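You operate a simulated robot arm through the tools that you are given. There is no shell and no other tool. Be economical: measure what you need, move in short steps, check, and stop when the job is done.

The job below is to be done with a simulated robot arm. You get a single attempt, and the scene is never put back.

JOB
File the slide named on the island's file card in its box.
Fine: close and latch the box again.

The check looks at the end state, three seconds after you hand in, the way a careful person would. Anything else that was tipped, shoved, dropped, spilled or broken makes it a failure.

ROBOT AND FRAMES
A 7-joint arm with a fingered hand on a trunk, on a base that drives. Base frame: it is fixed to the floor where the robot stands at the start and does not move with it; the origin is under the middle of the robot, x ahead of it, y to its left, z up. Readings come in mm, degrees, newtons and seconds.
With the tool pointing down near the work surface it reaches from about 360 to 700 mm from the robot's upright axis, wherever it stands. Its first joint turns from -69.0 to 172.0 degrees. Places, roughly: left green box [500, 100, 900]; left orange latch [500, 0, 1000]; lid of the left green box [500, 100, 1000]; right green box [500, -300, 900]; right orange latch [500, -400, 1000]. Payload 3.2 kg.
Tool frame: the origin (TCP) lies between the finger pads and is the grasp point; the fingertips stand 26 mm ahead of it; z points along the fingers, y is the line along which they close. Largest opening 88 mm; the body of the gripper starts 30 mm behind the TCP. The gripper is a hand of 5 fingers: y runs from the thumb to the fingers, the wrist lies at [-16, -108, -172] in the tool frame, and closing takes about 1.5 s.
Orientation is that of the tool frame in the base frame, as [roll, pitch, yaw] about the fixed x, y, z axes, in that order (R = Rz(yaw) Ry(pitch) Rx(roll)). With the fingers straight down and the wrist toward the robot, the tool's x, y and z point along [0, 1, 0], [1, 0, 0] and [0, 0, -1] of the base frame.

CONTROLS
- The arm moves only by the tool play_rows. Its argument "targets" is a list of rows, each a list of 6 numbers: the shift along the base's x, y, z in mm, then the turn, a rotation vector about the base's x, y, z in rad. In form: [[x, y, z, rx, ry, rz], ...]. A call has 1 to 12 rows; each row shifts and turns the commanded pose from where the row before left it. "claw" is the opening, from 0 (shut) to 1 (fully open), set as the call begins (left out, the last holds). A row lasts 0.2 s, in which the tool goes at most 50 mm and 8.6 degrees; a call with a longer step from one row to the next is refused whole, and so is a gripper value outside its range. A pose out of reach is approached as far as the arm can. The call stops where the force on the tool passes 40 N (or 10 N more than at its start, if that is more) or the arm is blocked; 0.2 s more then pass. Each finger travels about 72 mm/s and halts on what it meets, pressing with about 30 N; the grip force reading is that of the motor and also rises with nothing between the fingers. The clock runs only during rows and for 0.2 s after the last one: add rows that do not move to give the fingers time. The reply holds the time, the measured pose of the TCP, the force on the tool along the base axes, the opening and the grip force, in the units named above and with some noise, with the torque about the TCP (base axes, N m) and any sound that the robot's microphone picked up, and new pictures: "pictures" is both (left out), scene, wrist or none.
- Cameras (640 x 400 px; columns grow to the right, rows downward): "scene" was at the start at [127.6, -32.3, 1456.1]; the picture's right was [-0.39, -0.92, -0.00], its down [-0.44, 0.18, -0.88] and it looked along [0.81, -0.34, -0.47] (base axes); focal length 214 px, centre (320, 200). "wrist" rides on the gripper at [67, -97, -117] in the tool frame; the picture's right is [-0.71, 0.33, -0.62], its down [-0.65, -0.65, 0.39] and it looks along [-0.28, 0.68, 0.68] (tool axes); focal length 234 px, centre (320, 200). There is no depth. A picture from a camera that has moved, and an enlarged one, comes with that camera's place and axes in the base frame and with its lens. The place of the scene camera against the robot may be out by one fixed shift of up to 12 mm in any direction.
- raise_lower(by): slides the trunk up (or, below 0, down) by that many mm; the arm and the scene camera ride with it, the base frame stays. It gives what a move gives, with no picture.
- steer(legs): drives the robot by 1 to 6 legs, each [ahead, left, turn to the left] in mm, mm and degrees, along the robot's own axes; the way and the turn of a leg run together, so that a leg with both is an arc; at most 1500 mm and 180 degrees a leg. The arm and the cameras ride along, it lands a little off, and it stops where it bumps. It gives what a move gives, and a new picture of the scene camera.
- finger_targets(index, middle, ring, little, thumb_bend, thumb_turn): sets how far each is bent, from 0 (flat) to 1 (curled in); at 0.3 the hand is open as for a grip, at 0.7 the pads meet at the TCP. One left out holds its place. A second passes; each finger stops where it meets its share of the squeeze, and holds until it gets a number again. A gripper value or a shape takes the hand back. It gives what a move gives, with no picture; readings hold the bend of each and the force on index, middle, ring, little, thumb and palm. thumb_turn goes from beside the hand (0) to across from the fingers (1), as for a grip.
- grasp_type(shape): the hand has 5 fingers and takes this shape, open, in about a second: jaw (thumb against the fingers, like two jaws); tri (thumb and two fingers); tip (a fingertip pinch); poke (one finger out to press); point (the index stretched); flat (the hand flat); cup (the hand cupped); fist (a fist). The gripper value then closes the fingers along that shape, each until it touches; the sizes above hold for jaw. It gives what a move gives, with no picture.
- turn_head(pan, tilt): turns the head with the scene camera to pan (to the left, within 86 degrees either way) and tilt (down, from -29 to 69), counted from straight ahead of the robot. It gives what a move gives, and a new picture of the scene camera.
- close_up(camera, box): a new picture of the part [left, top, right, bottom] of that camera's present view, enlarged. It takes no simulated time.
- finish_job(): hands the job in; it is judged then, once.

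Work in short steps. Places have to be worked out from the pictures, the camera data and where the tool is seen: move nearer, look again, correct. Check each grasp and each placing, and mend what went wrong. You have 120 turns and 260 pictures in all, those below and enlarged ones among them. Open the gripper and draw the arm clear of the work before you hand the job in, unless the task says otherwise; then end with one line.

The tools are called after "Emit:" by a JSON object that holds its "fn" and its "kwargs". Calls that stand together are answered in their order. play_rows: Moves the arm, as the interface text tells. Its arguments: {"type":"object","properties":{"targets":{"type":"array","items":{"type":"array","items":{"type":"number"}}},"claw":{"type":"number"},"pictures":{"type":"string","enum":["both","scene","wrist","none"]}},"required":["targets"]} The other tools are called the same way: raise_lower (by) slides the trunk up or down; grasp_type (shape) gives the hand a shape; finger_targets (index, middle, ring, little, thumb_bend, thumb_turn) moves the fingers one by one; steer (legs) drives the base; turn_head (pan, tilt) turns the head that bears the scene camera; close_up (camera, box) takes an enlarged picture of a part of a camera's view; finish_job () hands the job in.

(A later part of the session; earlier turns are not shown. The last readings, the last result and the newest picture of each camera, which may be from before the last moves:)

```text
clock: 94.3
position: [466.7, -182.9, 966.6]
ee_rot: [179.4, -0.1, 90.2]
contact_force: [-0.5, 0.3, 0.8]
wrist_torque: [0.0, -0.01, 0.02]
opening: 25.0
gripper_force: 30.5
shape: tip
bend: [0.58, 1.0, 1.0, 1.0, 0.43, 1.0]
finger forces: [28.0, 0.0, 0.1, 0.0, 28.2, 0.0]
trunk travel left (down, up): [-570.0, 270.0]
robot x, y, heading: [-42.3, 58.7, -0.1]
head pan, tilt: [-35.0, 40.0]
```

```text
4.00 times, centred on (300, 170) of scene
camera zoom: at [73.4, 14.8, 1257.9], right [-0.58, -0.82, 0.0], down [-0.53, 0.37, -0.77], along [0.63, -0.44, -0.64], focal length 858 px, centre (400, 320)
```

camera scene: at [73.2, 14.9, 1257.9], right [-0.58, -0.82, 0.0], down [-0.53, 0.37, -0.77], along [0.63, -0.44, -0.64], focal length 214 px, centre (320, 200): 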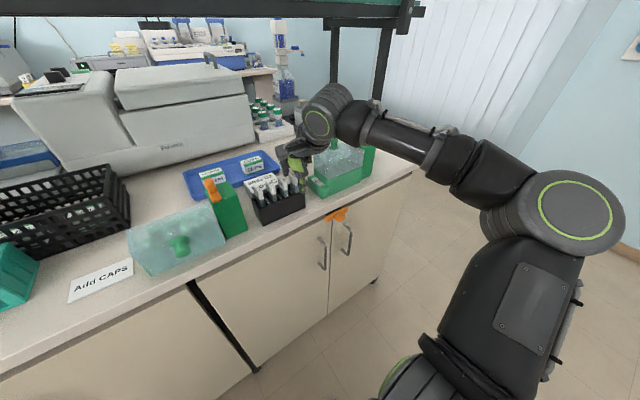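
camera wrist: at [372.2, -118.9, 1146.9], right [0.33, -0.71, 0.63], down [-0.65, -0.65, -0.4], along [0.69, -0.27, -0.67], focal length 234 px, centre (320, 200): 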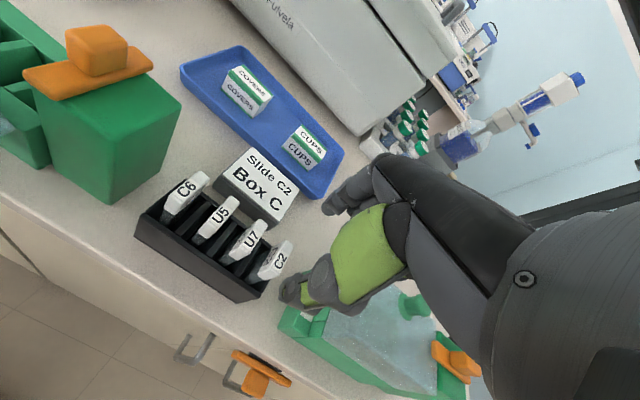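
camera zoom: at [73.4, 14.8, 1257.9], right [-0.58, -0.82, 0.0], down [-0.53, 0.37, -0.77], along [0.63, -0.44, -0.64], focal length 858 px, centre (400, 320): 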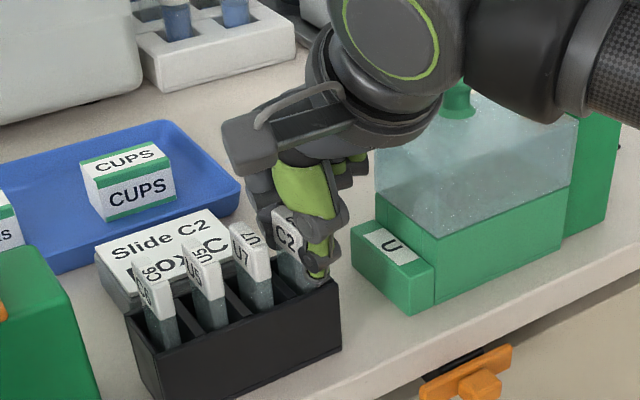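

C2 is gripped evenly (28 N each side). I lift it straight up 170 mm.

Emit:
{"fn": "play_rows", "kwargs": {"targets": [[0, 0, 6, 0, 0, 0], [0, 0, 12, 0, 0, 0], [0, 0, 18, 0, 0, 0], [0, 0, 18, 0, 0, 0], [0, 0, 20, 0, 0, 0], [0, 0, 24, 0, 0, 0], [0, 0, 24, 0, 0, 0], [0, 0, 24, 0, 0, 0], [0, 0, 24, 0, 0, 0], [0, 0, 0, 0, 0, 0]], "claw": 0, "pictures": "both"}}

```text
clock: 96.5
position: [466.4, -184.1, 1137.2]
ee_rot: [179.5, 0.0, 90.2]
contact_force: [0.0, 0.0, -0.3]
wrist_torque: [0.0, -0.07, 0.0]
opening: 24.8
gripper_force: 30.0
shape: tip
bend: [0.58, 1.0, 1.0, 1.0, 0.43, 1.0]
finger forces: [28.1, 0.1, 0.0, 0.0, 28.1, 0.0]
trunk travel left (down, up): [-570.0, 270.0]
robot x, y, heading: [-36.6, 59.8, 0.2]
head pan, tilt: [-35.0, 40.0]
camera scene: at [73.4, 14.4, 1257.9], right [-0.58, -0.82, 0.0], down [-0.53, 0.37, -0.77], along [0.63, -0.44, -0.64], focal length 214 px, centre (320, 200)
camera wrist: at [368.4, -117.4, 1254.3], right [0.33, -0.71, 0.62], down [-0.65, -0.65, -0.4], along [0.69, -0.27, -0.67], focal length 234 px, centre (320, 200)
```

scene: 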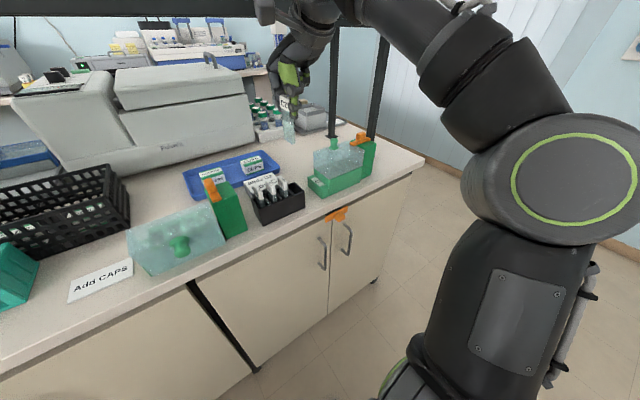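
wrist: 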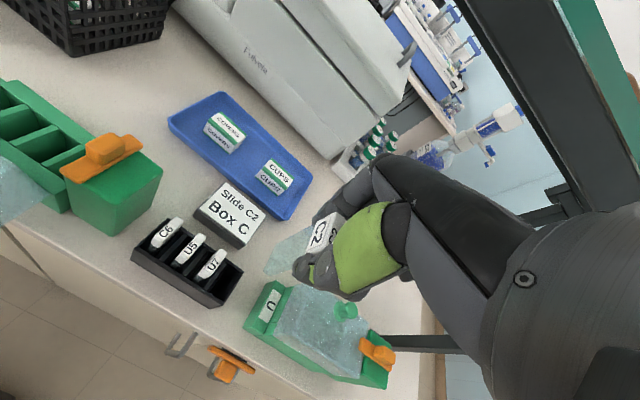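

Slide lifted. I look at it closely for its length and hang.

Emit:
{"fn": "close_up", "kwargs": {"camera": "scene", "box": [250, 50, 330, 160]}}

Emit:
{"fn": "close_up", "kwargs": {"camera": "wrist", "box": [240, 190, 360, 300]}}

```text
3.64 times, centred on (290, 105) of scene
camera zoom: at [73.4, 14.4, 1257.9], right [-0.58, -0.82, 0.0], down [-0.53, 0.37, -0.77], along [0.63, -0.44, -0.64], focal length 780 px, centre (429, 546)
```

zoom: 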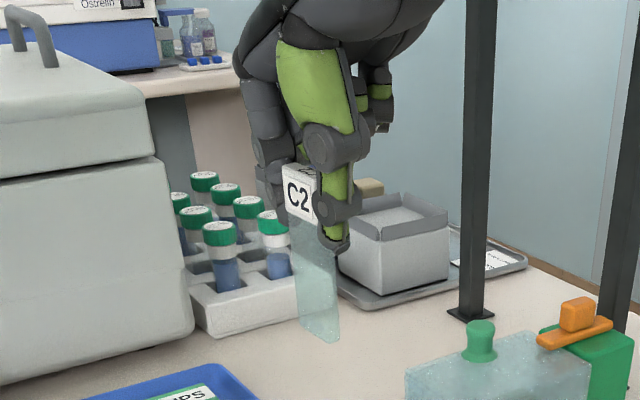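

```text
3.64 times, centred on (300, 245) of wrist
camera zoom: at [368.4, -117.4, 1254.3], right [0.33, -0.71, 0.62], down [-0.65, -0.65, -0.4], along [0.69, -0.27, -0.67], focal length 852 px, centre (393, 36)
```

zoom: 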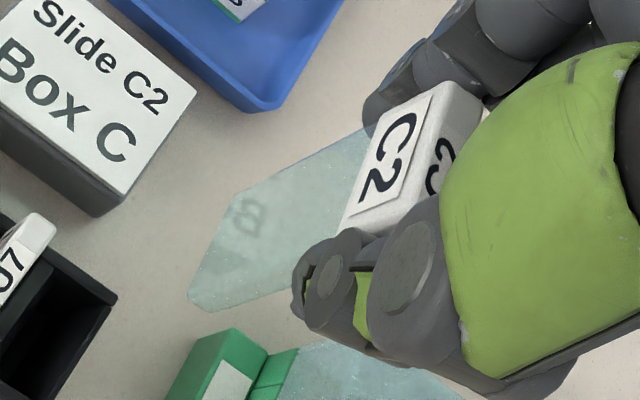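

The slide hangs straight, bottom about 97 mm below TCP. I raise 20 mm and carry it over the box to (480, 86), passing above the latch.

Emit:
{"fn": "play_rows", "kwargs": {"targets": [[0, 0, 20, 0, 0, 0], [0, 40, 0, 0, 0, 0], [2, 40, 0, 0, 0, 0], [2, 40, 0, 0, 0, 0], [2, 40, 0, 0, 0, 0], [3, 40, 0, 0, 0, 0], [3, 40, 0, 0, 0, 0], [1, 30, 0, 0, 0, 0], [0, 0, 0, 0, 0, 0]], "pictures": "none"}}

Emit:
{"fn": "turn_head", "kwargs": {"pan": 0, "tilt": 50}}

Emit:
{"fn": "close_up", "kwargs": {"camera": "wrist", "box": [140, 130, 380, 340]}}

Emit:
{"fn": "close_up", "kwargs": {"camera": "scene", "box": [240, 60, 380, 200]}}

```text
clock: 98.5
position: [478.2, 88.0, 1156.5]
ee_rot: [179.5, -0.1, 90.2]
contact_force: [1.1, 0.7, -0.6]
wrist_torque: [-0.01, -0.02, 0.02]
opening: 24.5
gripper_force: 29.8
shape: tip
bend: [0.58, 1.0, 1.0, 1.0, 0.43, 1.0]
finger forces: [28.1, 0.0, 0.0, 0.0, 28.0, 0.2]
trunk travel left (down, up): [-570.0, 270.0]
robot x, y, heading: [-39.6, 62.8, 0.1]
head pan, tilt: [-35.0, 40.0]
```

```text
clock: 99.5
position: [479.3, 87.8, 1157.8]
ee_rot: [179.5, -0.1, 90.1]
contact_force: [-0.8, -0.1, -0.7]
wrist_torque: [0.03, -0.01, 0.04]
opening: 24.7
gripper_force: 29.7
shape: tip
bend: [0.58, 1.0, 1.0, 1.0, 0.43, 1.0]
finger forces: [28.1, 0.0, 0.1, 0.0, 28.0, 0.0]
trunk travel left (down, up): [-570.0, 270.0]
robot x, y, heading: [-40.9, 59.4, -0.2]
head pan, tilt: [0.0, 50.0]
camera scene: at [80.8, 63.6, 1243.7], right [0.0, -1.0, 0.0], down [-0.77, 0.0, -0.64], along [0.64, 0.0, -0.77], focal length 214 px, centre (320, 200)
```

scene: 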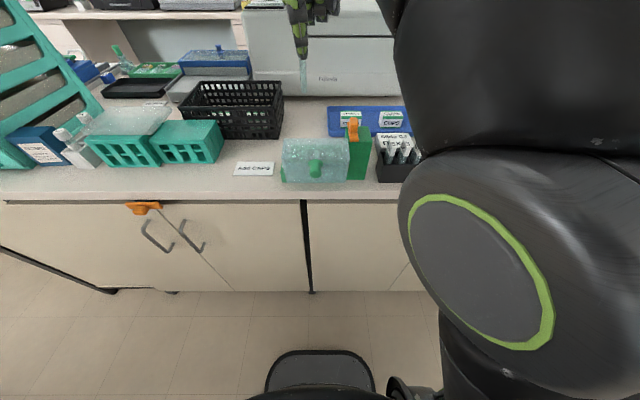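

```text
1.90 times, centred on (260, 235) of wrist
camera zoom: at [381.1, 153.6, 1273.7], right [0.33, -0.71, 0.63], down [-0.65, -0.65, -0.4], along [0.69, -0.27, -0.67], focal length 446 px, centre (434, 133)
```

zoom: 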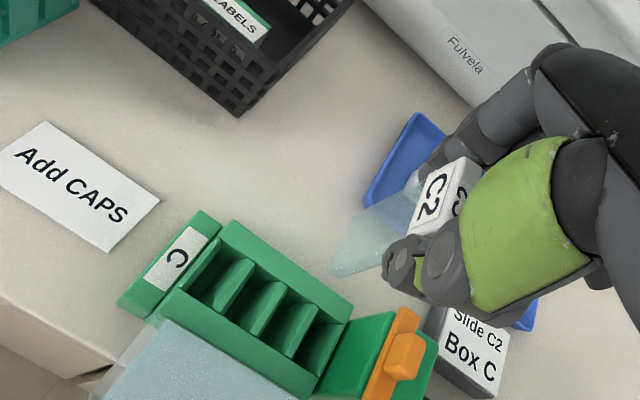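

```text
2.86 times, centred on (310, 130) of scene
camera zoom: at [80.8, 63.6, 1243.7], right [0.0, -1.0, 0.0], down [-0.77, 0.0, -0.64], along [0.64, 0.0, -0.77], focal length 613 px, centre (349, 400)
```

zoom: 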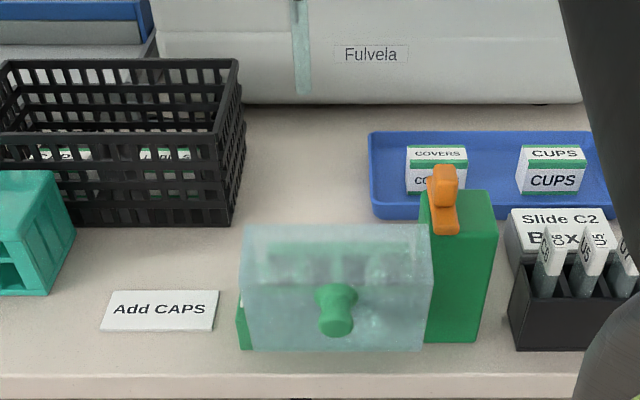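

The slots are clear: dividers at y≈101, 69, 37; the slot between the first two is centred at y≈85. I align to (486, 85.5) and lower until the slide's end is just above the rim.

Emit:
{"fn": "play_rows", "kwargs": {"targets": [[7, -2.5, -20, 0, 0, 0], [0, 0, -30, 0, 0, 0], [0, 0, -30, 0, 0, 0], [0, 0, -25, 0, 0, 0], [0, 0, -22, 0, 0, 0], [0, 0, 0, 0, 0, 0]], "pictures": "none"}}

Emit:
{"fn": "close_up", "kwargs": {"camera": "wrist", "box": [180, 150, 380, 340]}}

Emit:
{"fn": "close_up", "kwargs": {"camera": "scene", "box": [240, 80, 380, 200]}}

```text
clock: 100.9
position: [486.2, 84.0, 1029.0]
ee_rot: [179.6, -0.1, 90.2]
contact_force: [-0.3, 0.6, -0.7]
wrist_torque: [-0.01, 0.03, -0.02]
opening: 25.0
gripper_force: 30.0
shape: tip
bend: [0.58, 1.0, 1.0, 1.0, 0.43, 1.0]
finger forces: [28.1, 0.0, 0.0, 0.0, 28.0, 0.0]
trunk travel left (down, up): [-570.0, 270.0]
robot x, y, heading: [-36.6, 59.0, 0.0]
head pan, tilt: [0.0, 50.0]
```

```text
2.11 times, centred on (280, 245) of wrist
camera zoom: at [388.8, 151.2, 1146.2], right [0.33, -0.71, 0.63], down [-0.65, -0.65, -0.4], along [0.69, -0.27, -0.67], focal length 493 px, centre (404, 105)
```

zoom: 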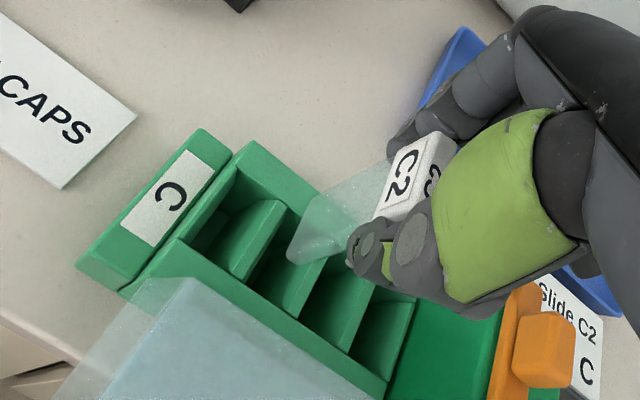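

```text
3.33 times, centred on (310, 140) of scene
camera zoom: at [80.7, 63.7, 1243.7], right [0.0, -1.0, 0.0], down [-0.77, 0.0, -0.64], along [0.64, 0.0, -0.77], focal length 715 px, centre (353, 400)
```

zoom: 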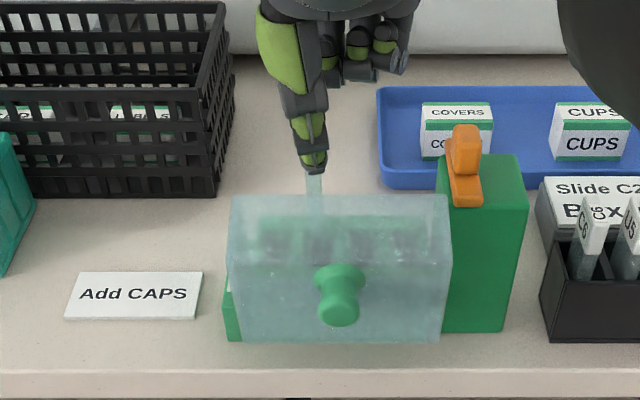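

The slide's end is right above the slot between dividers 1 and 2, bottom z≈945. I lower slowly into the slot.

Emit:
{"fn": "play_rows", "kwargs": {"targets": [[0, 0.5, -8, 0, 0, 0], [0, 0, -8, 0, 0, 0], [0, 0, -8, 0, 0, 0], [0, 0, -8, 0, 0, 0], [0, 0, -8, 0, 0, 0], [0, 0, 0, 0, 0, 0]], "pictures": "none"}}

Emit:
{"fn": "close_up", "kwargs": {"camera": "wrist", "box": [180, 150, 380, 340]}}

Emit:
{"fn": "close_up", "kwargs": {"camera": "scene", "box": [240, 80, 380, 200]}}

```text
clock: 102.0
position: [486.0, 86.6, 1011.3]
ee_rot: [177.5, -0.9, 90.3]
contact_force: [-7.6, -1.1, 26.1]
wrist_torque: [-0.03, 0.29, -0.02]
opening: 25.3
gripper_force: 30.1
shape: tip
bend: [0.6, 1.0, 1.0, 1.0, 0.41, 1.0]
finger forces: [28.9, 0.0, 0.1, 0.0, 34.1, 0.0]
trunk travel left (down, up): [-570.0, 270.0]
robot x, y, heading: [-40.6, 57.9, -0.3]
head pan, tilt: [0.0, 50.0]
stopped in row 5: the force on the tool passed its limit (the readings are from after the stop); the commanded pose is now the measured one
```

```text
2.11 times, centred on (280, 245) of wrist
camera zoom: at [384.0, 150.6, 1125.1], right [0.31, -0.72, 0.63], down [-0.63, -0.65, -0.43], along [0.71, -0.26, -0.65], focal length 493 px, centre (404, 105)
```

zoom: 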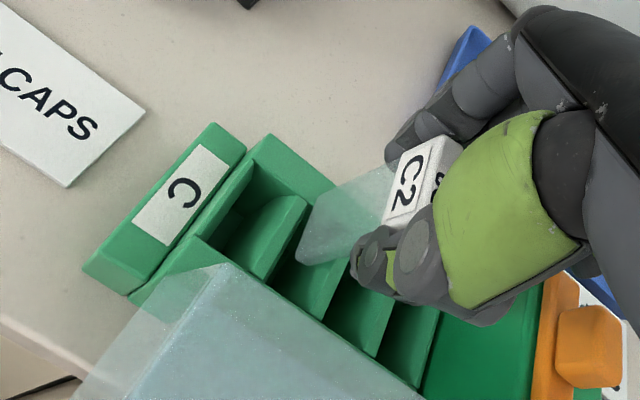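

```text
3.33 times, centred on (310, 140) of scene
camera zoom: at [76.7, 62.9, 1244.3], right [0.0, -1.0, 0.0], down [-0.76, 0.0, -0.65], along [0.65, 0.0, -0.76], focal length 715 px, centre (353, 400)
```

zoom: 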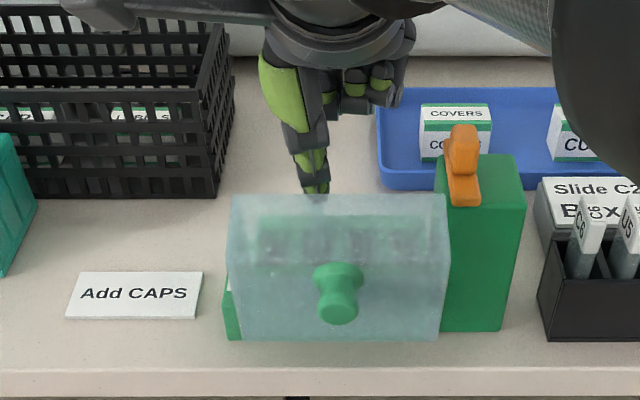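

The slide's rear corner met the back rim: the slide sits about 6 mm behind the TCP. I lift 14 mm, straighten, and shift 8 mm forward (toward robot).

Emit:
{"fn": "play_rows", "kwargs": {"targets": [[0, 0, 7, 0, 0, 0], [0, 0, 8, 0, 0, 0], [-4, -0.5, 0, -0.014, 0.037, 0], [-4, -0.5, 0, 0, 0, 0], [0, 0, 0, 0, 0, 0]], "pictures": "none"}}

Emit:
{"fn": "close_up", "kwargs": {"camera": "wrist", "box": [180, 150, 380, 340]}}

```text
clock: 103.2
position: [480.3, 85.6, 1018.1]
ee_rot: [-179.4, 0.4, 90.3]
contact_force: [-0.4, -0.2, -0.6]
wrist_torque: [0.01, 0.01, 0.0]
opening: 24.6
gripper_force: 30.1
shape: tip
bend: [0.59, 1.0, 1.0, 1.0, 0.42, 1.0]
finger forces: [29.5, 0.1, 0.0, 0.0, 29.5, 0.0]
trunk travel left (down, up): [-570.0, 270.0]
robot x, y, heading: [-40.7, 63.1, -0.3]
head pan, tilt: [0.0, 50.0]
```

```text
2.11 times, centred on (280, 245) of wrist
camera zoom: at [384.7, 152.1, 1136.2], right [0.34, -0.7, 0.62], down [-0.65, -0.65, -0.38], along [0.67, -0.28, -0.68], focal length 493 px, centre (404, 105)
```

zoom: 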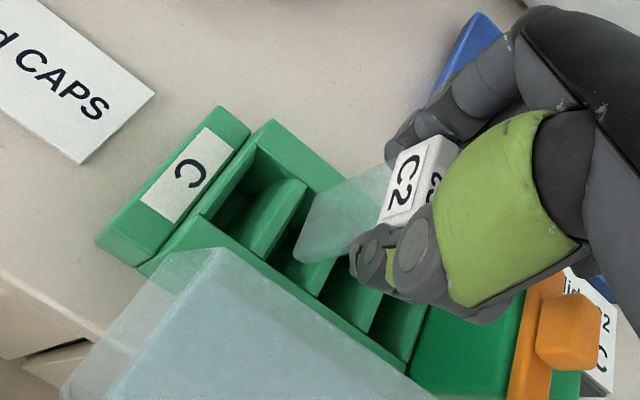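

The bottom edge now spans x≈470–497, y≈81–88, inside the slot (x 455–503, y 72–97). I lower again.

Emit:
{"fn": "play_rows", "kwargs": {"targets": [[-1, 0, -6, 0, 0, 0], [0, 0, -6, 0, 0, 0], [0, 0, -6, 0, 0, 0], [0, 0, -6, 0, 0, 0], [0, 0, 0, 0, 0, 0]], "pictures": "none"}}

Emit:
{"fn": "close_up", "kwargs": {"camera": "wrist", "box": [180, 150, 380, 340]}}

Emit:
{"fn": "close_up", "kwargs": {"camera": "scene", "box": [240, 80, 380, 200]}}

```text
clock: 104.4
position: [479.6, 85.3, 994.9]
ee_rot: [-179.4, 0.2, 90.3]
contact_force: [-0.7, -0.7, -0.6]
wrist_torque: [0.03, 0.0, -0.07]
opening: 24.5
gripper_force: 29.8
shape: tip
bend: [0.59, 1.0, 1.0, 1.0, 0.42, 1.0]
finger forces: [29.5, 0.0, 0.1, 0.1, 29.5, 0.1]
trunk travel left (down, up): [-570.0, 270.0]
robot x, y, heading: [-39.7, 62.1, 0.1]
head pan, tilt: [0.0, 50.0]
```

```text
2.11 times, centred on (280, 245) of wrist
camera zoom: at [383.6, 152.0, 1112.4], right [0.34, -0.7, 0.62], down [-0.65, -0.65, -0.38], along [0.67, -0.28, -0.68], focal length 493 px, centre (404, 105)
```

zoom: 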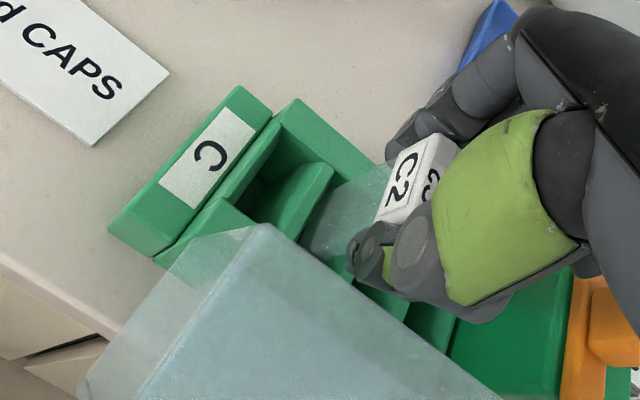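

```text
3.33 times, centred on (310, 140) of scene
camera zoom: at [80.4, 63.4, 1243.8], right [0.0, -1.0, 0.0], down [-0.77, 0.0, -0.64], along [0.64, 0.0, -0.77], focal length 715 px, centre (353, 400)
```

zoom: 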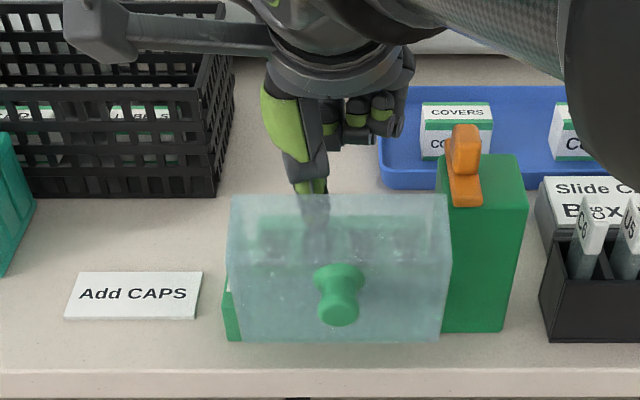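

The slide entered the slot without contact. I keep lowering in 4 mm steps until it touches the floor.

Emit:
{"fn": "play_rows", "kwargs": {"targets": [[0, 0, -4, 0, 0, 0], [0, 0, -4, 0, 0, 0], [0, 0, -4, 0, 0, 0], [0, 0, -4, 0, 0, 0], [0, 0, 0, 0, 0, 0]], "pictures": "none"}}

Emit:
{"fn": "close_up", "kwargs": {"camera": "wrist", "box": [180, 150, 380, 340]}}

Emit:
{"fn": "close_up", "kwargs": {"camera": "scene", "box": [240, 80, 380, 200]}}

```text
clock: 105.6
position: [478.7, 84.6, 978.3]
ee_rot: [-179.4, 0.2, 90.3]
contact_force: [-0.5, -1.6, 0.3]
wrist_torque: [-0.04, 0.02, -0.07]
opening: 24.3
gripper_force: 29.4
shape: tip
bend: [0.59, 1.0, 1.0, 1.0, 0.42, 1.0]
finger forces: [29.3, 0.0, 0.0, 0.0, 29.5, 0.1]
trunk travel left (down, up): [-570.0, 270.0]
robot x, y, heading: [-41.0, 57.5, -0.1]
head pan, tilt: [0.0, 50.0]
```

```text
2.11 times, centred on (280, 245) of wrist
camera zoom: at [383.3, 151.7, 1096.4], right [0.34, -0.7, 0.62], down [-0.65, -0.65, -0.38], along [0.67, -0.28, -0.68], focal length 493 px, centre (404, 105)
```

zoom: 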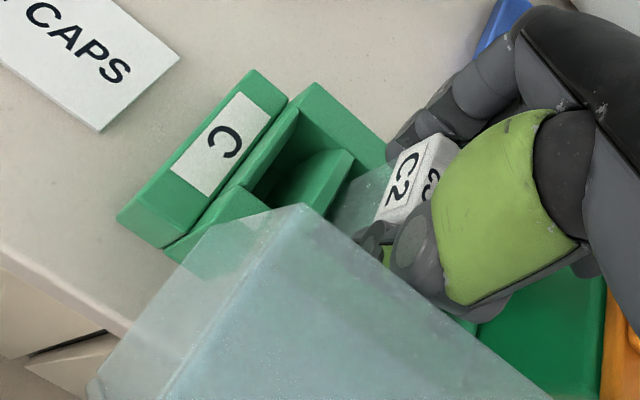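

```text
3.33 times, centred on (310, 140) of scene
camera zoom: at [80.4, 63.2, 1243.8], right [0.0, -1.0, 0.0], down [-0.77, 0.0, -0.64], along [0.64, 0.0, -0.77], focal length 715 px, centre (353, 400)
```

zoom: 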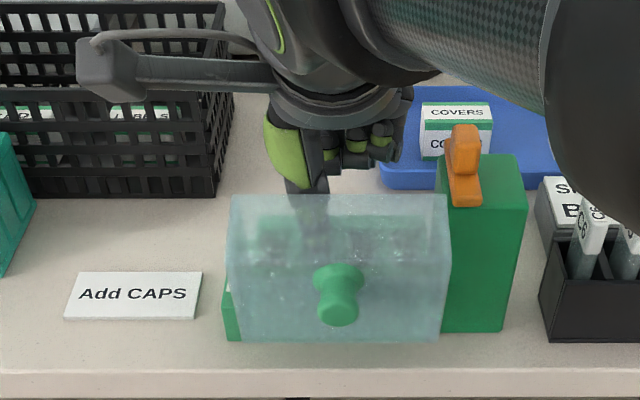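

Still free. Continue down up to 16 mm more in 3–4 mm steps.

Emit:
{"fn": "play_rows", "kwargs": {"targets": [[0, 0, -4, 0, 0, 0], [0, 0, -4, 0, 0, 0], [0, 0, -3, 0, 0, 0], [0, 0, -3, 0, 0, 0], [0, 0, 0, 0, 0, 0]], "pictures": "none"}}

Emit:
{"fn": "close_up", "kwargs": {"camera": "wrist", "box": [180, 150, 380, 340]}}

Emit:
{"fn": "close_up", "kwargs": {"camera": "scene", "box": [240, 80, 380, 200]}}

```text
clock: 106.8
position: [477.5, 83.2, 965.1]
ee_rot: [-179.5, 0.2, 90.3]
contact_force: [0.0, -4.2, 5.5]
wrist_torque: [-0.08, -0.04, -0.14]
opening: 24.9
gripper_force: 30.2
shape: tip
bend: [0.59, 1.0, 1.0, 1.0, 0.42, 1.0]
finger forces: [29.9, 0.0, 0.1, 0.1, 29.4, 0.1]
trunk travel left (down, up): [-570.0, 270.0]
robot x, y, heading: [-38.2, 62.0, 0.1]
head pan, tilt: [0.0, 50.0]
```

```text
2.11 times, centred on (280, 245) of wrist
camera zoom: at [382.9, 151.3, 1083.0], right [0.34, -0.7, 0.62], down [-0.65, -0.65, -0.38], along [0.68, -0.28, -0.68], focal length 493 px, centre (404, 105)
```

zoom: 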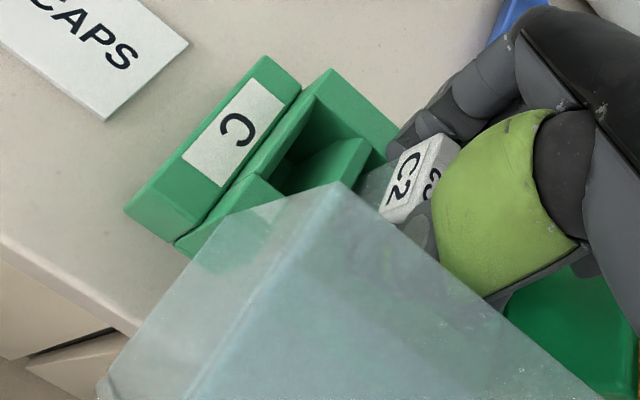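

```text
3.33 times, centred on (310, 140) of scene
camera zoom: at [80.0, 62.6, 1243.9], right [0.0, -1.0, 0.0], down [-0.77, 0.0, -0.64], along [0.64, 0.0, -0.77], focal length 715 px, centre (353, 400)
```

zoom: 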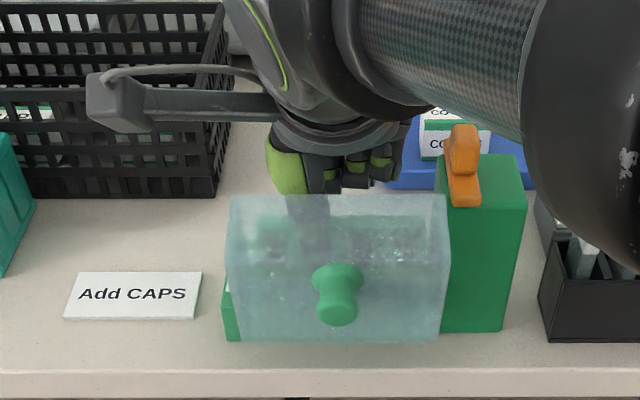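

Light contact (5 N up). I lower 3 mm more to see if it is the slot floor.

Emit:
{"fn": "play_rows", "kwargs": {"targets": [[0, -1, -2, 0, 0, 0], [0, -1, -2, 0, 0, 0], [0, 0, 0, 0, 0, 0]], "pictures": "none"}}

```text
clock: 107.6
position: [479.4, 83.1, 962.9]
ee_rot: [-179.8, 0.1, 90.3]
contact_force: [3.1, -1.9, 19.3]
wrist_torque: [0.03, -0.04, -0.06]
opening: 25.4
gripper_force: 30.0
shape: tip
bend: [0.58, 1.0, 1.0, 1.0, 0.43, 1.0]
finger forces: [33.8, 0.3, 0.0, 0.1, 29.6, 0.0]
trunk travel left (down, up): [-570.0, 270.0]
robot x, y, heading: [-37.9, 60.8, -0.4]
head pan, tilt: [0.0, 50.0]
```

It is on the floor (19 N). I ease up 2 mm, then open only the index finger so the thumb does not swing into the lid.

Emit:
{"fn": "play_rows", "kwargs": {"targets": [[0, 0, 2, 0, 0, 0], [0, 0, 0, 0, 0, 0]], "pictures": "none"}}

Emit:
{"fn": "finger_targets", "kwargs": {"index": 0.4}}

Emit:
{"fn": "close_up", "kwargs": {"camera": "wrist", "box": [180, 150, 380, 340]}}

```text
clock: 108.2
position: [478.0, 83.5, 964.0]
ee_rot: [-179.6, 0.2, 90.3]
contact_force: [3.4, -0.7, 15.7]
wrist_torque: [-0.03, -0.08, -0.04]
opening: 25.5
gripper_force: 30.0
shape: tip
bend: [0.58, 1.0, 1.0, 1.0, 0.43, 1.0]
finger forces: [33.6, 0.3, 0.0, 0.0, 29.4, 0.0]
trunk travel left (down, up): [-570.0, 270.0]
robot x, y, heading: [-40.8, 59.5, -0.1]
head pan, tilt: [0.0, 50.0]
```

```text
clock: 109.2
position: [473.3, 84.1, 964.8]
ee_rot: [-179.6, 0.4, 90.4]
contact_force: [-23.1, -0.2, 3.6]
wrist_torque: [-0.03, 0.37, 0.02]
opening: 34.5
gripper_force: 12.9
shape: fingers
bend: [0.39, 1.0, 1.0, 1.0, 0.93, 1.0]
finger forces: [1.4, 0.6, 0.0, 0.0, 24.4, 0.0]
trunk travel left (down, up): [-570.0, 270.0]
robot x, y, heading: [-40.3, 62.2, 0.1]
head pan, tilt: [0.0, 50.0]
```

```text
2.11 times, centred on (280, 245) of wrist
camera zoom: at [377.1, 150.7, 1082.7], right [0.34, -0.7, 0.63], down [-0.65, -0.65, -0.38], along [0.68, -0.28, -0.68], focal length 493 px, centre (404, 105)
```

zoom: 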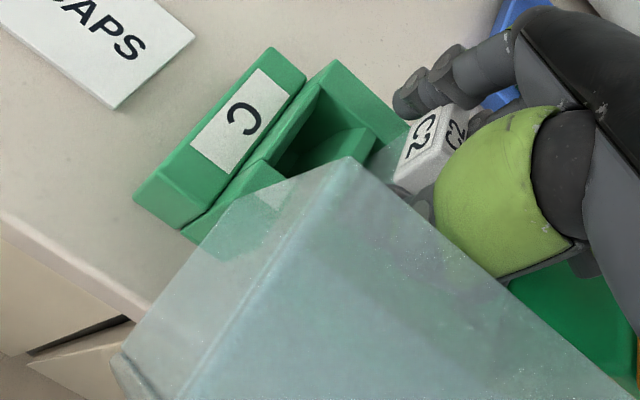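

The thumb kept pressing the slide rearward. I relax the thumb to 0.45 (its position during the grip).

Emit:
{"fn": "finger_targets", "kwargs": {"thumb_bend": 0.42, "index": 0.35}}

Emit:
{"fn": "close_up", "kwargs": {"camera": "wrist", "box": [180, 150, 380, 340]}}

Emit:
{"fn": "close_up", "kwargs": {"camera": "scene", "box": [240, 80, 380, 200]}}

```text
clock: 110.2
position: [480.0, 83.4, 961.7]
ee_rot: [-179.6, 0.2, 90.4]
contact_force: [5.3, 1.1, 4.3]
wrist_torque: [-0.03, 0.09, 0.03]
opening: 62.6
gripper_force: 6.3
shape: fingers
bend: [0.35, 1.0, 1.0, 1.0, 0.46, 1.0]
finger forces: [0.1, 0.2, 0.1, 0.0, 13.8, 0.0]
trunk travel left (down, up): [-570.0, 270.0]
robot x, y, heading: [-40.5, 60.3, -0.2]
head pan, tilt: [0.0, 50.0]
```

```text
2.11 times, centred on (280, 245) of wrist
camera zoom: at [384.5, 150.2, 1080.6], right [0.34, -0.7, 0.62], down [-0.65, -0.65, -0.38], along [0.68, -0.28, -0.68], focal length 493 px, centre (404, 105)
```

zoom: 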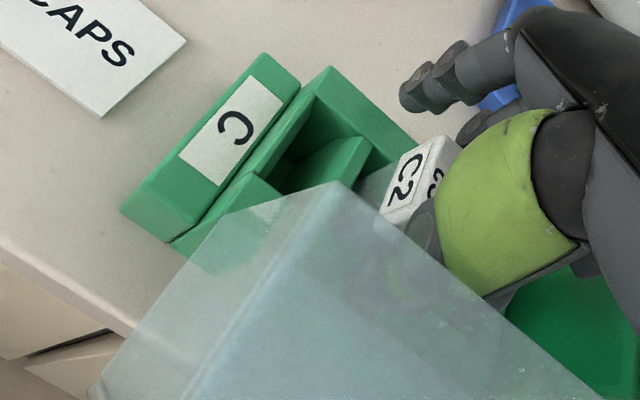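

```text
3.33 times, centred on (310, 140) of scene
camera zoom: at [81.5, 63.6, 1243.7], right [0.0, -1.0, 0.0], down [-0.77, 0.0, -0.64], along [0.64, 0.0, -0.77], focal length 715 px, centre (353, 400)
```

zoom: 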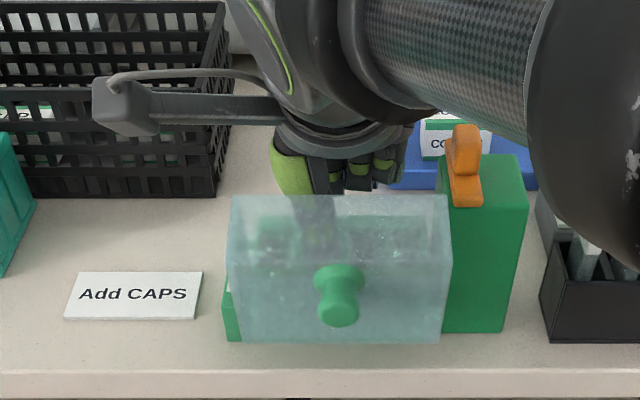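

The thumb now lightly touches the lid. I bend it slightly back and lift straight up.

Emit:
{"fn": "finger_targets", "kwargs": {"thumb_bend": 0.48}}

Emit:
{"fn": "play_rows", "kwargs": {"targets": [[0, 0, 4, 0, 0, 0], [0, 0, 5, 0, 0, 0], [0, 0, 6, 0, 0, 0], [0, 0, 6, 0, 0, 0], [0, 0, 0, 0, 0, 0]], "pictures": "none"}}

Emit:
{"fn": "close_up", "kwargs": {"camera": "wrist", "box": [180, 150, 380, 340]}}

Emit:
{"fn": "close_up", "kwargs": {"camera": "scene", "box": [240, 80, 380, 200]}}

```text
clock: 111.2
position: [479.8, 84.0, 962.3]
ee_rot: [-179.5, 0.3, 90.3]
contact_force: [1.1, -0.6, 2.3]
wrist_torque: [-0.03, 0.06, 0.0]
opening: 61.5
gripper_force: 1.8
shape: fingers
bend: [0.35, 1.0, 1.0, 1.0, 0.49, 1.0]
finger forces: [0.0, 0.0, 0.0, 0.0, 4.4, 0.1]
trunk travel left (down, up): [-570.0, 270.0]
robot x, y, heading: [-35.3, 58.0, -0.6]
head pan, tilt: [0.0, 50.0]
```

```text
clock: 112.4
position: [477.7, 83.2, 984.6]
ee_rot: [-179.4, 0.3, 90.4]
contact_force: [-0.1, 0.3, 0.8]
wrist_torque: [0.0, 0.03, -0.03]
opening: 62.7
gripper_force: 0.0
shape: fingers
bend: [0.35, 1.0, 1.0, 1.0, 0.48, 1.0]
finger forces: [0.0, 0.1, 0.0, 0.0, 0.0, 0.0]
trunk travel left (down, up): [-570.0, 270.0]
robot x, y, heading: [-39.4, 59.4, -0.1]
head pan, tilt: [0.0, 50.0]
```

```text
2.11 times, centred on (280, 245) of wrist
camera zoom: at [383.0, 150.0, 1101.9], right [0.34, -0.7, 0.62], down [-0.65, -0.65, -0.38], along [0.67, -0.28, -0.68], focal length 493 px, centre (404, 105)
```

zoom: 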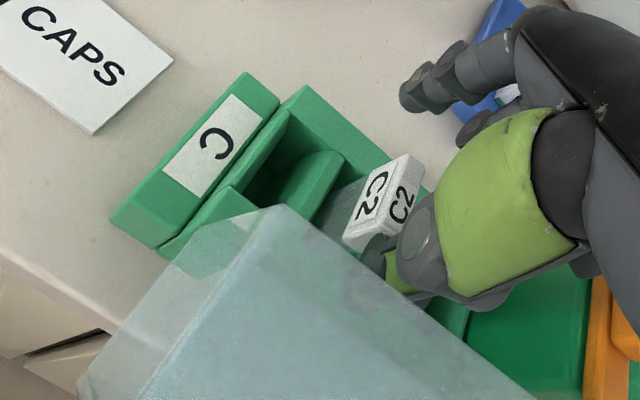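

```text
3.33 times, centred on (310, 140) of scene
camera zoom: at [80.6, 63.7, 1243.7], right [0.0, -1.0, 0.0], down [-0.77, 0.0, -0.64], along [0.64, 0.0, -0.77], focal length 715 px, centre (353, 400)
```

zoom: 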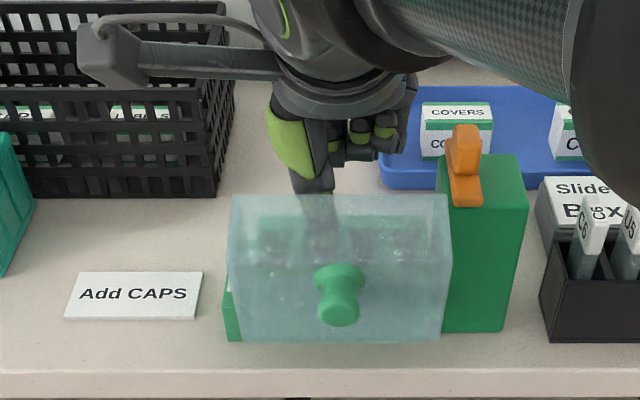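

Slide C2 stands free in the slot. I keep lifting clear and look down into the box.

Emit:
{"fn": "play_rows", "kwargs": {"targets": [[0, 0, 15, 0, 0, 0], [0, 0, 25, 0, 0, 0], [0, 0, 30, 0, 0, 0], [0, -10, 30, 0, 0, 0], [-20, -30, 0, 0, 0, 0], [-20, -30, 0, 0, 0, 0], [0, -30, 0, 0, 0, 0], [0, 0, 0, 0, 0, 0]], "pictures": "none"}}

Emit:
{"fn": "close_up", "kwargs": {"camera": "wrist", "box": [60, 100, 300, 300]}}

Emit:
{"fn": "close_up", "kwargs": {"camera": "scene", "box": [240, 80, 440, 200]}}

```text
clock: 114.2
position: [438.5, -16.3, 1083.8]
ee_rot: [-179.3, 0.3, 90.3]
contact_force: [-0.1, 0.4, 0.2]
wrist_torque: [-0.03, 0.01, -0.03]
opening: 62.6
gripper_force: 0.2
shape: fingers
bend: [0.35, 1.0, 1.0, 1.0, 0.48, 1.0]
finger forces: [0.0, 0.1, 0.0, 0.1, 0.1, 0.0]
trunk travel left (down, up): [-570.0, 270.0]
robot x, y, heading: [-39.7, 66.7, 0.0]
head pan, tilt: [0.0, 50.0]
```

```text
2.00 times, centred on (180, 200) of wrist
camera zoom: at [342.7, 50.6, 1201.9], right [0.34, -0.7, 0.62], down [-0.65, -0.65, -0.38], along [0.67, -0.28, -0.68], focal length 468 px, centre (600, 200)
```

zoom: 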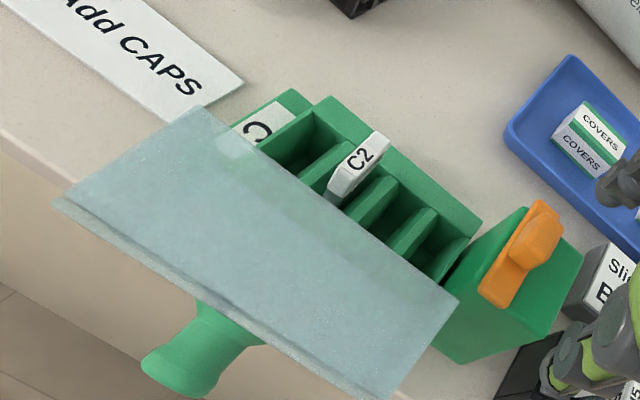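

```text
3.20 times, centred on (340, 140) of scene
camera zoom: at [80.4, 64.3, 1243.8], right [0.0, -1.0, 0.0], down [-0.77, 0.0, -0.64], along [0.64, 0.0, -0.77], focal length 686 px, centre (256, 392)
```

zoom: 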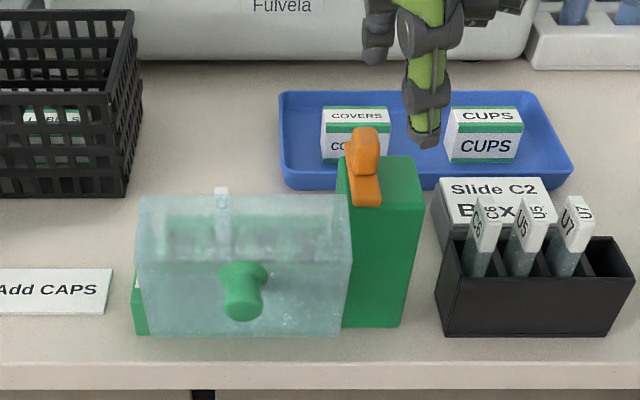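

C2 stands in box C, other slides untouched. To close the lid I'll straddle its upper edge: thumb in front pushing, index behind restraining. I reopen the tip shape wide and go over (400, 100).

Emit:
{"fn": "grasp_type", "kwargs": {"shape": "tip"}}

Emit:
{"fn": "play_rows", "kwargs": {"targets": [[0, 0, 10, 0, 0, 0], [-10, 30, 0, 0, 0, 0], [-10, 30, 0, 0, 0, 0], [-10, 30, 0, 0, 0, 0], [-6, 26, 0, 0, 0, 0], [0, 0, -15, 0, 0, 0], [0, 0, 0, 0, 0, 0]], "claw": 1}}

Emit:
{"fn": "close_up", "kwargs": {"camera": "scene", "box": [240, 80, 380, 200]}}

Emit:
{"fn": "close_up", "kwargs": {"camera": "wrist", "box": [180, 130, 420, 350]}}

```text
clock: 115.1
position: [438.1, -16.5, 1083.4]
ee_rot: [-179.3, 0.2, 90.3]
contact_force: [-0.5, 0.5, 0.3]
wrist_torque: [0.06, -0.02, 0.01]
opening: 87.8
gripper_force: 0.0
shape: tip
bend: [0.3, 0.98, 0.99, 0.99, 0.3, 0.97]
finger forces: [0.0, 0.0, 0.0, 0.0, 0.1, 0.1]
trunk travel left (down, up): [-570.0, 270.0]
robot x, y, heading: [-41.8, 59.1, 0.1]
head pan, tilt: [0.0, 50.0]
```

```text
clock: 116.7
position: [403.9, 100.6, 1078.8]
ee_rot: [-179.4, 0.3, 90.4]
contact_force: [-0.5, 0.4, 0.3]
wrist_torque: [-0.03, 0.03, 0.0]
opening: 88.2
gripper_force: 0.1
shape: tip
bend: [0.3, 0.98, 0.99, 0.99, 0.3, 0.97]
finger forces: [0.0, 0.1, 0.0, 0.0, 0.1, 0.1]
trunk travel left (down, up): [-570.0, 270.0]
robot x, y, heading: [-38.6, 57.6, 0.3]
head pan, tilt: [0.0, 50.0]
camera scene: at [80.4, 64.0, 1243.8], right [0.0, -1.0, 0.0], down [-0.77, 0.0, -0.64], along [0.64, 0.0, -0.77], focal length 214 px, centre (320, 200)
camera wrist: at [307.1, 167.0, 1197.0], right [0.34, -0.7, 0.62], down [-0.65, -0.65, -0.38], along [0.67, -0.28, -0.68], focal length 234 px, centre (320, 200)
```

scene: 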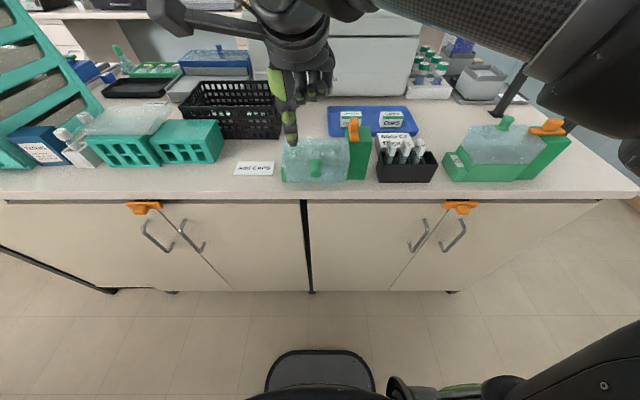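
wrist: 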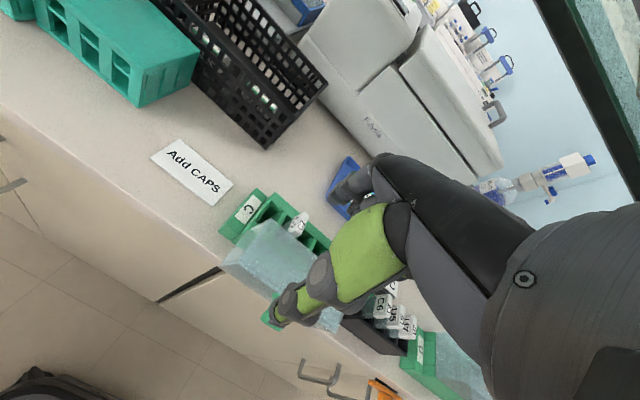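

```text
3.33 times, centred on (310, 140) of scene
camera zoom: at [80.4, 64.0, 1243.8], right [0.0, -1.0, 0.0], down [-0.77, 0.0, -0.64], along [0.64, 0.0, -0.77], focal length 715 px, centre (353, 400)
```

zoom: 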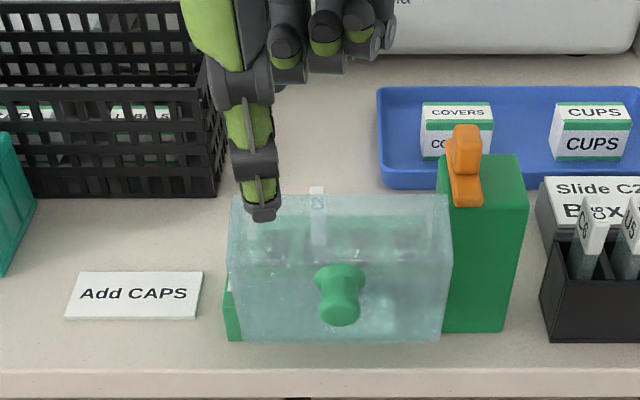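

```text
1.82 times, centred on (300, 240) of wrist
camera zoom: at [307.1, 167.0, 1197.0], right [0.34, -0.7, 0.62], down [-0.65, -0.65, -0.38], along [0.67, -0.28, -0.68], focal length 426 px, centre (356, 127)
```

zoom: 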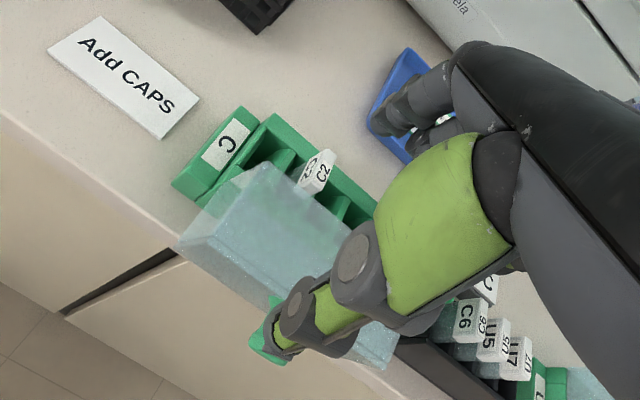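

The lid is about 95° open; its upper edge spans x≈381–439 at z≈1000. I centre at x≈409 and descend to straddle it.

Emit:
{"fn": "play_rows", "kwargs": {"targets": [[5, 0, -20, 0, 0, 0], [0, 0, -20, 0, 0, 0], [0, 0, -20, 0, 0, 0], [0, 0, -14, 0, 0, 0], [0, 0, 0, 0, 0, 0]], "pictures": "none"}}

Emit:
{"fn": "close_up", "kwargs": {"camera": "scene", "box": [240, 80, 380, 200]}}

Emit:
{"fn": "close_up", "kwargs": {"camera": "wrist", "box": [180, 130, 420, 350]}}

```text
clock: 117.9
position: [407.9, 99.4, 1007.5]
ee_rot: [-179.7, 0.0, 90.3]
contact_force: [3.8, 0.2, 13.6]
wrist_torque: [-0.16, -0.3, 0.05]
opening: 87.7
gripper_force: 0.1
shape: tip
bend: [0.3, 0.99, 0.99, 0.99, 0.3, 0.97]
finger forces: [0.1, 13.9, 0.1, 0.0, 0.1, 0.0]
trunk travel left (down, up): [-570.0, 270.0]
robot x, y, heading: [-41.2, 60.9, -0.2]
head pan, tilt: [0.0, 50.0]
```

```text
3.33 times, centred on (310, 140) of scene
camera zoom: at [79.5, 63.4, 1244.1], right [0.0, -1.0, 0.0], down [-0.77, 0.0, -0.64], along [0.64, 0.0, -0.77], focal length 715 px, centre (353, 400)
```

zoom: 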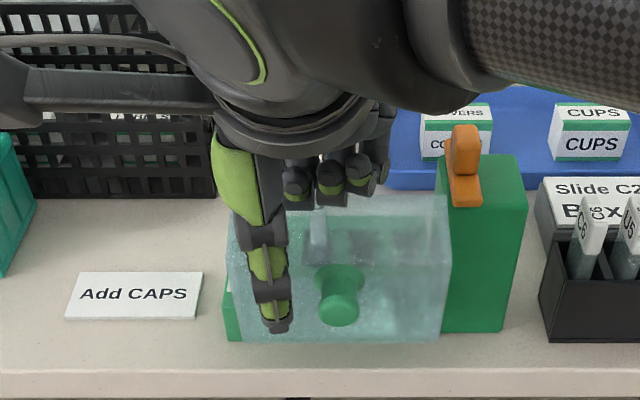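

```text
1.82 times, centred on (300, 240) of wrist
camera zoom: at [311.1, 165.9, 1125.1], right [0.34, -0.7, 0.62], down [-0.65, -0.65, -0.39], along [0.68, -0.28, -0.68], focal length 426 px, centre (356, 127)
```

zoom: 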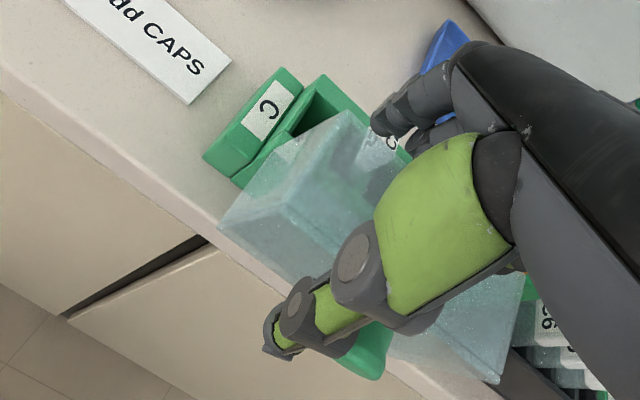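

A curled finger rests on the lid edge; I raise 8 mm, then push forward and up along the edge's arc with the thumb.

Emit:
{"fn": "play_rows", "kwargs": {"targets": [[0, 0, 9, 0, 0, 0], [6, 0, 3, 0, 0, 0], [7, 0, 3, 0, 0, 0], [7, 0, 4, 0, 0, 0], [7, 0, 3, 0, 0, 0], [0, 0, 0, 0, 0, 0]], "pictures": "none"}}

Emit:
{"fn": "close_up", "kwargs": {"camera": "scene", "box": [240, 80, 380, 200]}}

Emit:
{"fn": "close_up", "kwargs": {"camera": "wrist", "box": [180, 130, 420, 350]}}

```text
clock: 119.3
position: [435.6, 100.0, 1025.2]
ee_rot: [-179.4, 0.2, 90.2]
contact_force: [-0.8, -0.2, 1.7]
wrist_torque: [-0.01, 0.05, -0.01]
opening: 88.2
gripper_force: 0.0
shape: tip
bend: [0.3, 0.98, 0.99, 0.99, 0.29, 0.97]
finger forces: [0.1, 0.0, 0.1, 0.1, 0.8, 0.1]
trunk travel left (down, up): [-570.0, 270.0]
robot x, y, heading: [-36.6, 62.2, -0.1]
head pan, tilt: [0.0, 50.0]
```

```text
3.33 times, centred on (310, 140) of scene
camera zoom: at [80.2, 63.6, 1243.8], right [0.0, -1.0, 0.0], down [-0.77, 0.0, -0.64], along [0.64, 0.0, -0.77], focal length 715 px, centre (353, 400)
```

zoom: 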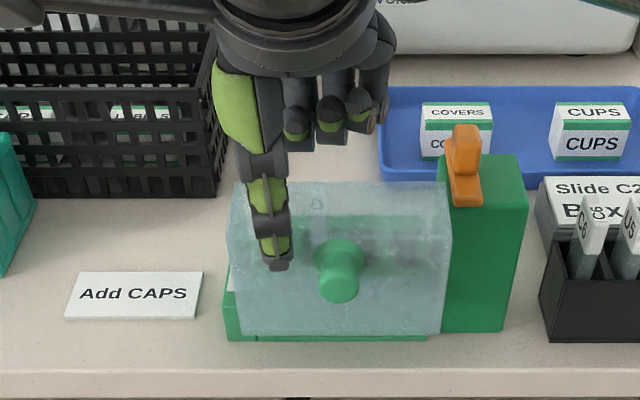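

```text
1.82 times, centred on (300, 240) of wrist
camera zoom: at [339.1, 166.4, 1144.3], right [0.34, -0.7, 0.62], down [-0.65, -0.65, -0.38], along [0.67, -0.28, -0.68], focal length 426 px, centre (356, 127)
```

zoom: 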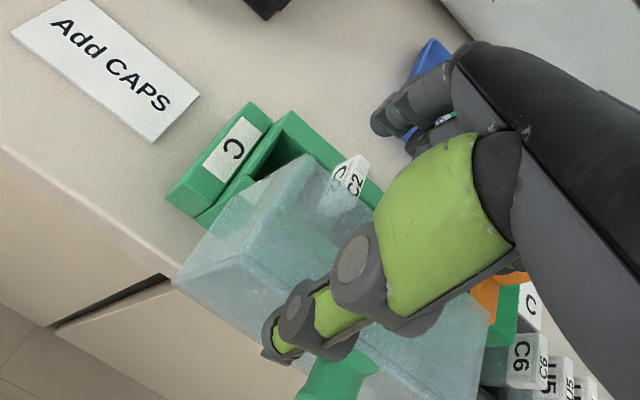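

The lid follows with negligible force. Continue pushing to roughly 60°.

Emit:
{"fn": "play_rows", "kwargs": {"targets": [[7, 0, 4, 0, 0, 0], [7, 0, 4, 0, 0, 0], [7, 0, 3, 0, 0, 0], [7, 0, 2, 0, 0, 0], [0, 0, 0, 0, 0, 0]], "pictures": "none"}}

Emit:
{"fn": "close_up", "kwargs": {"camera": "scene", "box": [240, 80, 380, 200]}}

Emit:
{"fn": "close_up", "kwargs": {"camera": "wrist", "box": [180, 130, 420, 350]}}

```text
clock: 120.5
position: [462.3, 98.4, 1039.2]
ee_rot: [-179.4, 0.3, 90.4]
contact_force: [0.0, 0.4, 0.5]
wrist_torque: [0.0, 0.01, 0.0]
opening: 88.0
gripper_force: 0.0
shape: tip
bend: [0.3, 0.98, 0.99, 0.99, 0.3, 0.97]
finger forces: [0.0, 0.0, 0.1, 0.0, 0.1, 0.0]
trunk travel left (down, up): [-570.0, 270.0]
robot x, y, heading: [-34.0, 57.6, 0.1]
head pan, tilt: [0.0, 50.0]
```

```text
3.33 times, centred on (310, 140) of scene
camera zoom: at [80.4, 63.6, 1243.8], right [0.0, -1.0, 0.0], down [-0.77, 0.0, -0.64], along [0.64, 0.0, -0.77], focal length 715 px, centre (353, 400)
```

zoom: 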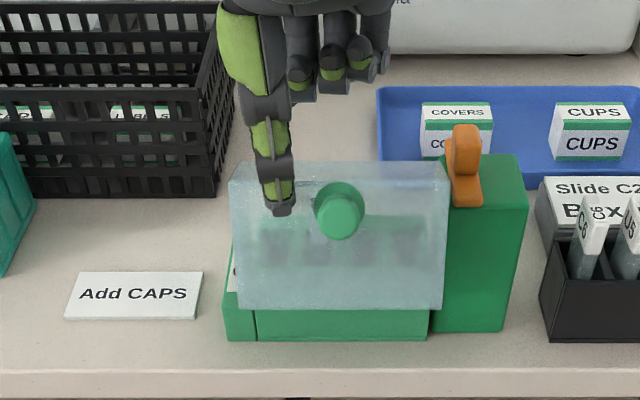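

```text
1.82 times, centred on (300, 240) of wrist
camera zoom: at [367.0, 165.6, 1157.4], right [0.34, -0.7, 0.62], down [-0.65, -0.65, -0.38], along [0.67, -0.28, -0.68], focal length 426 px, centre (356, 127)
```

zoom: 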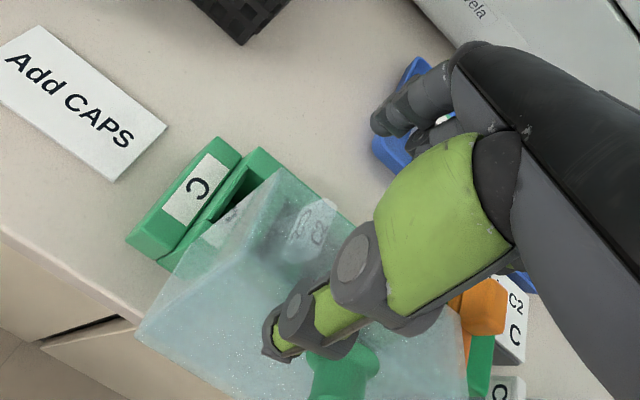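

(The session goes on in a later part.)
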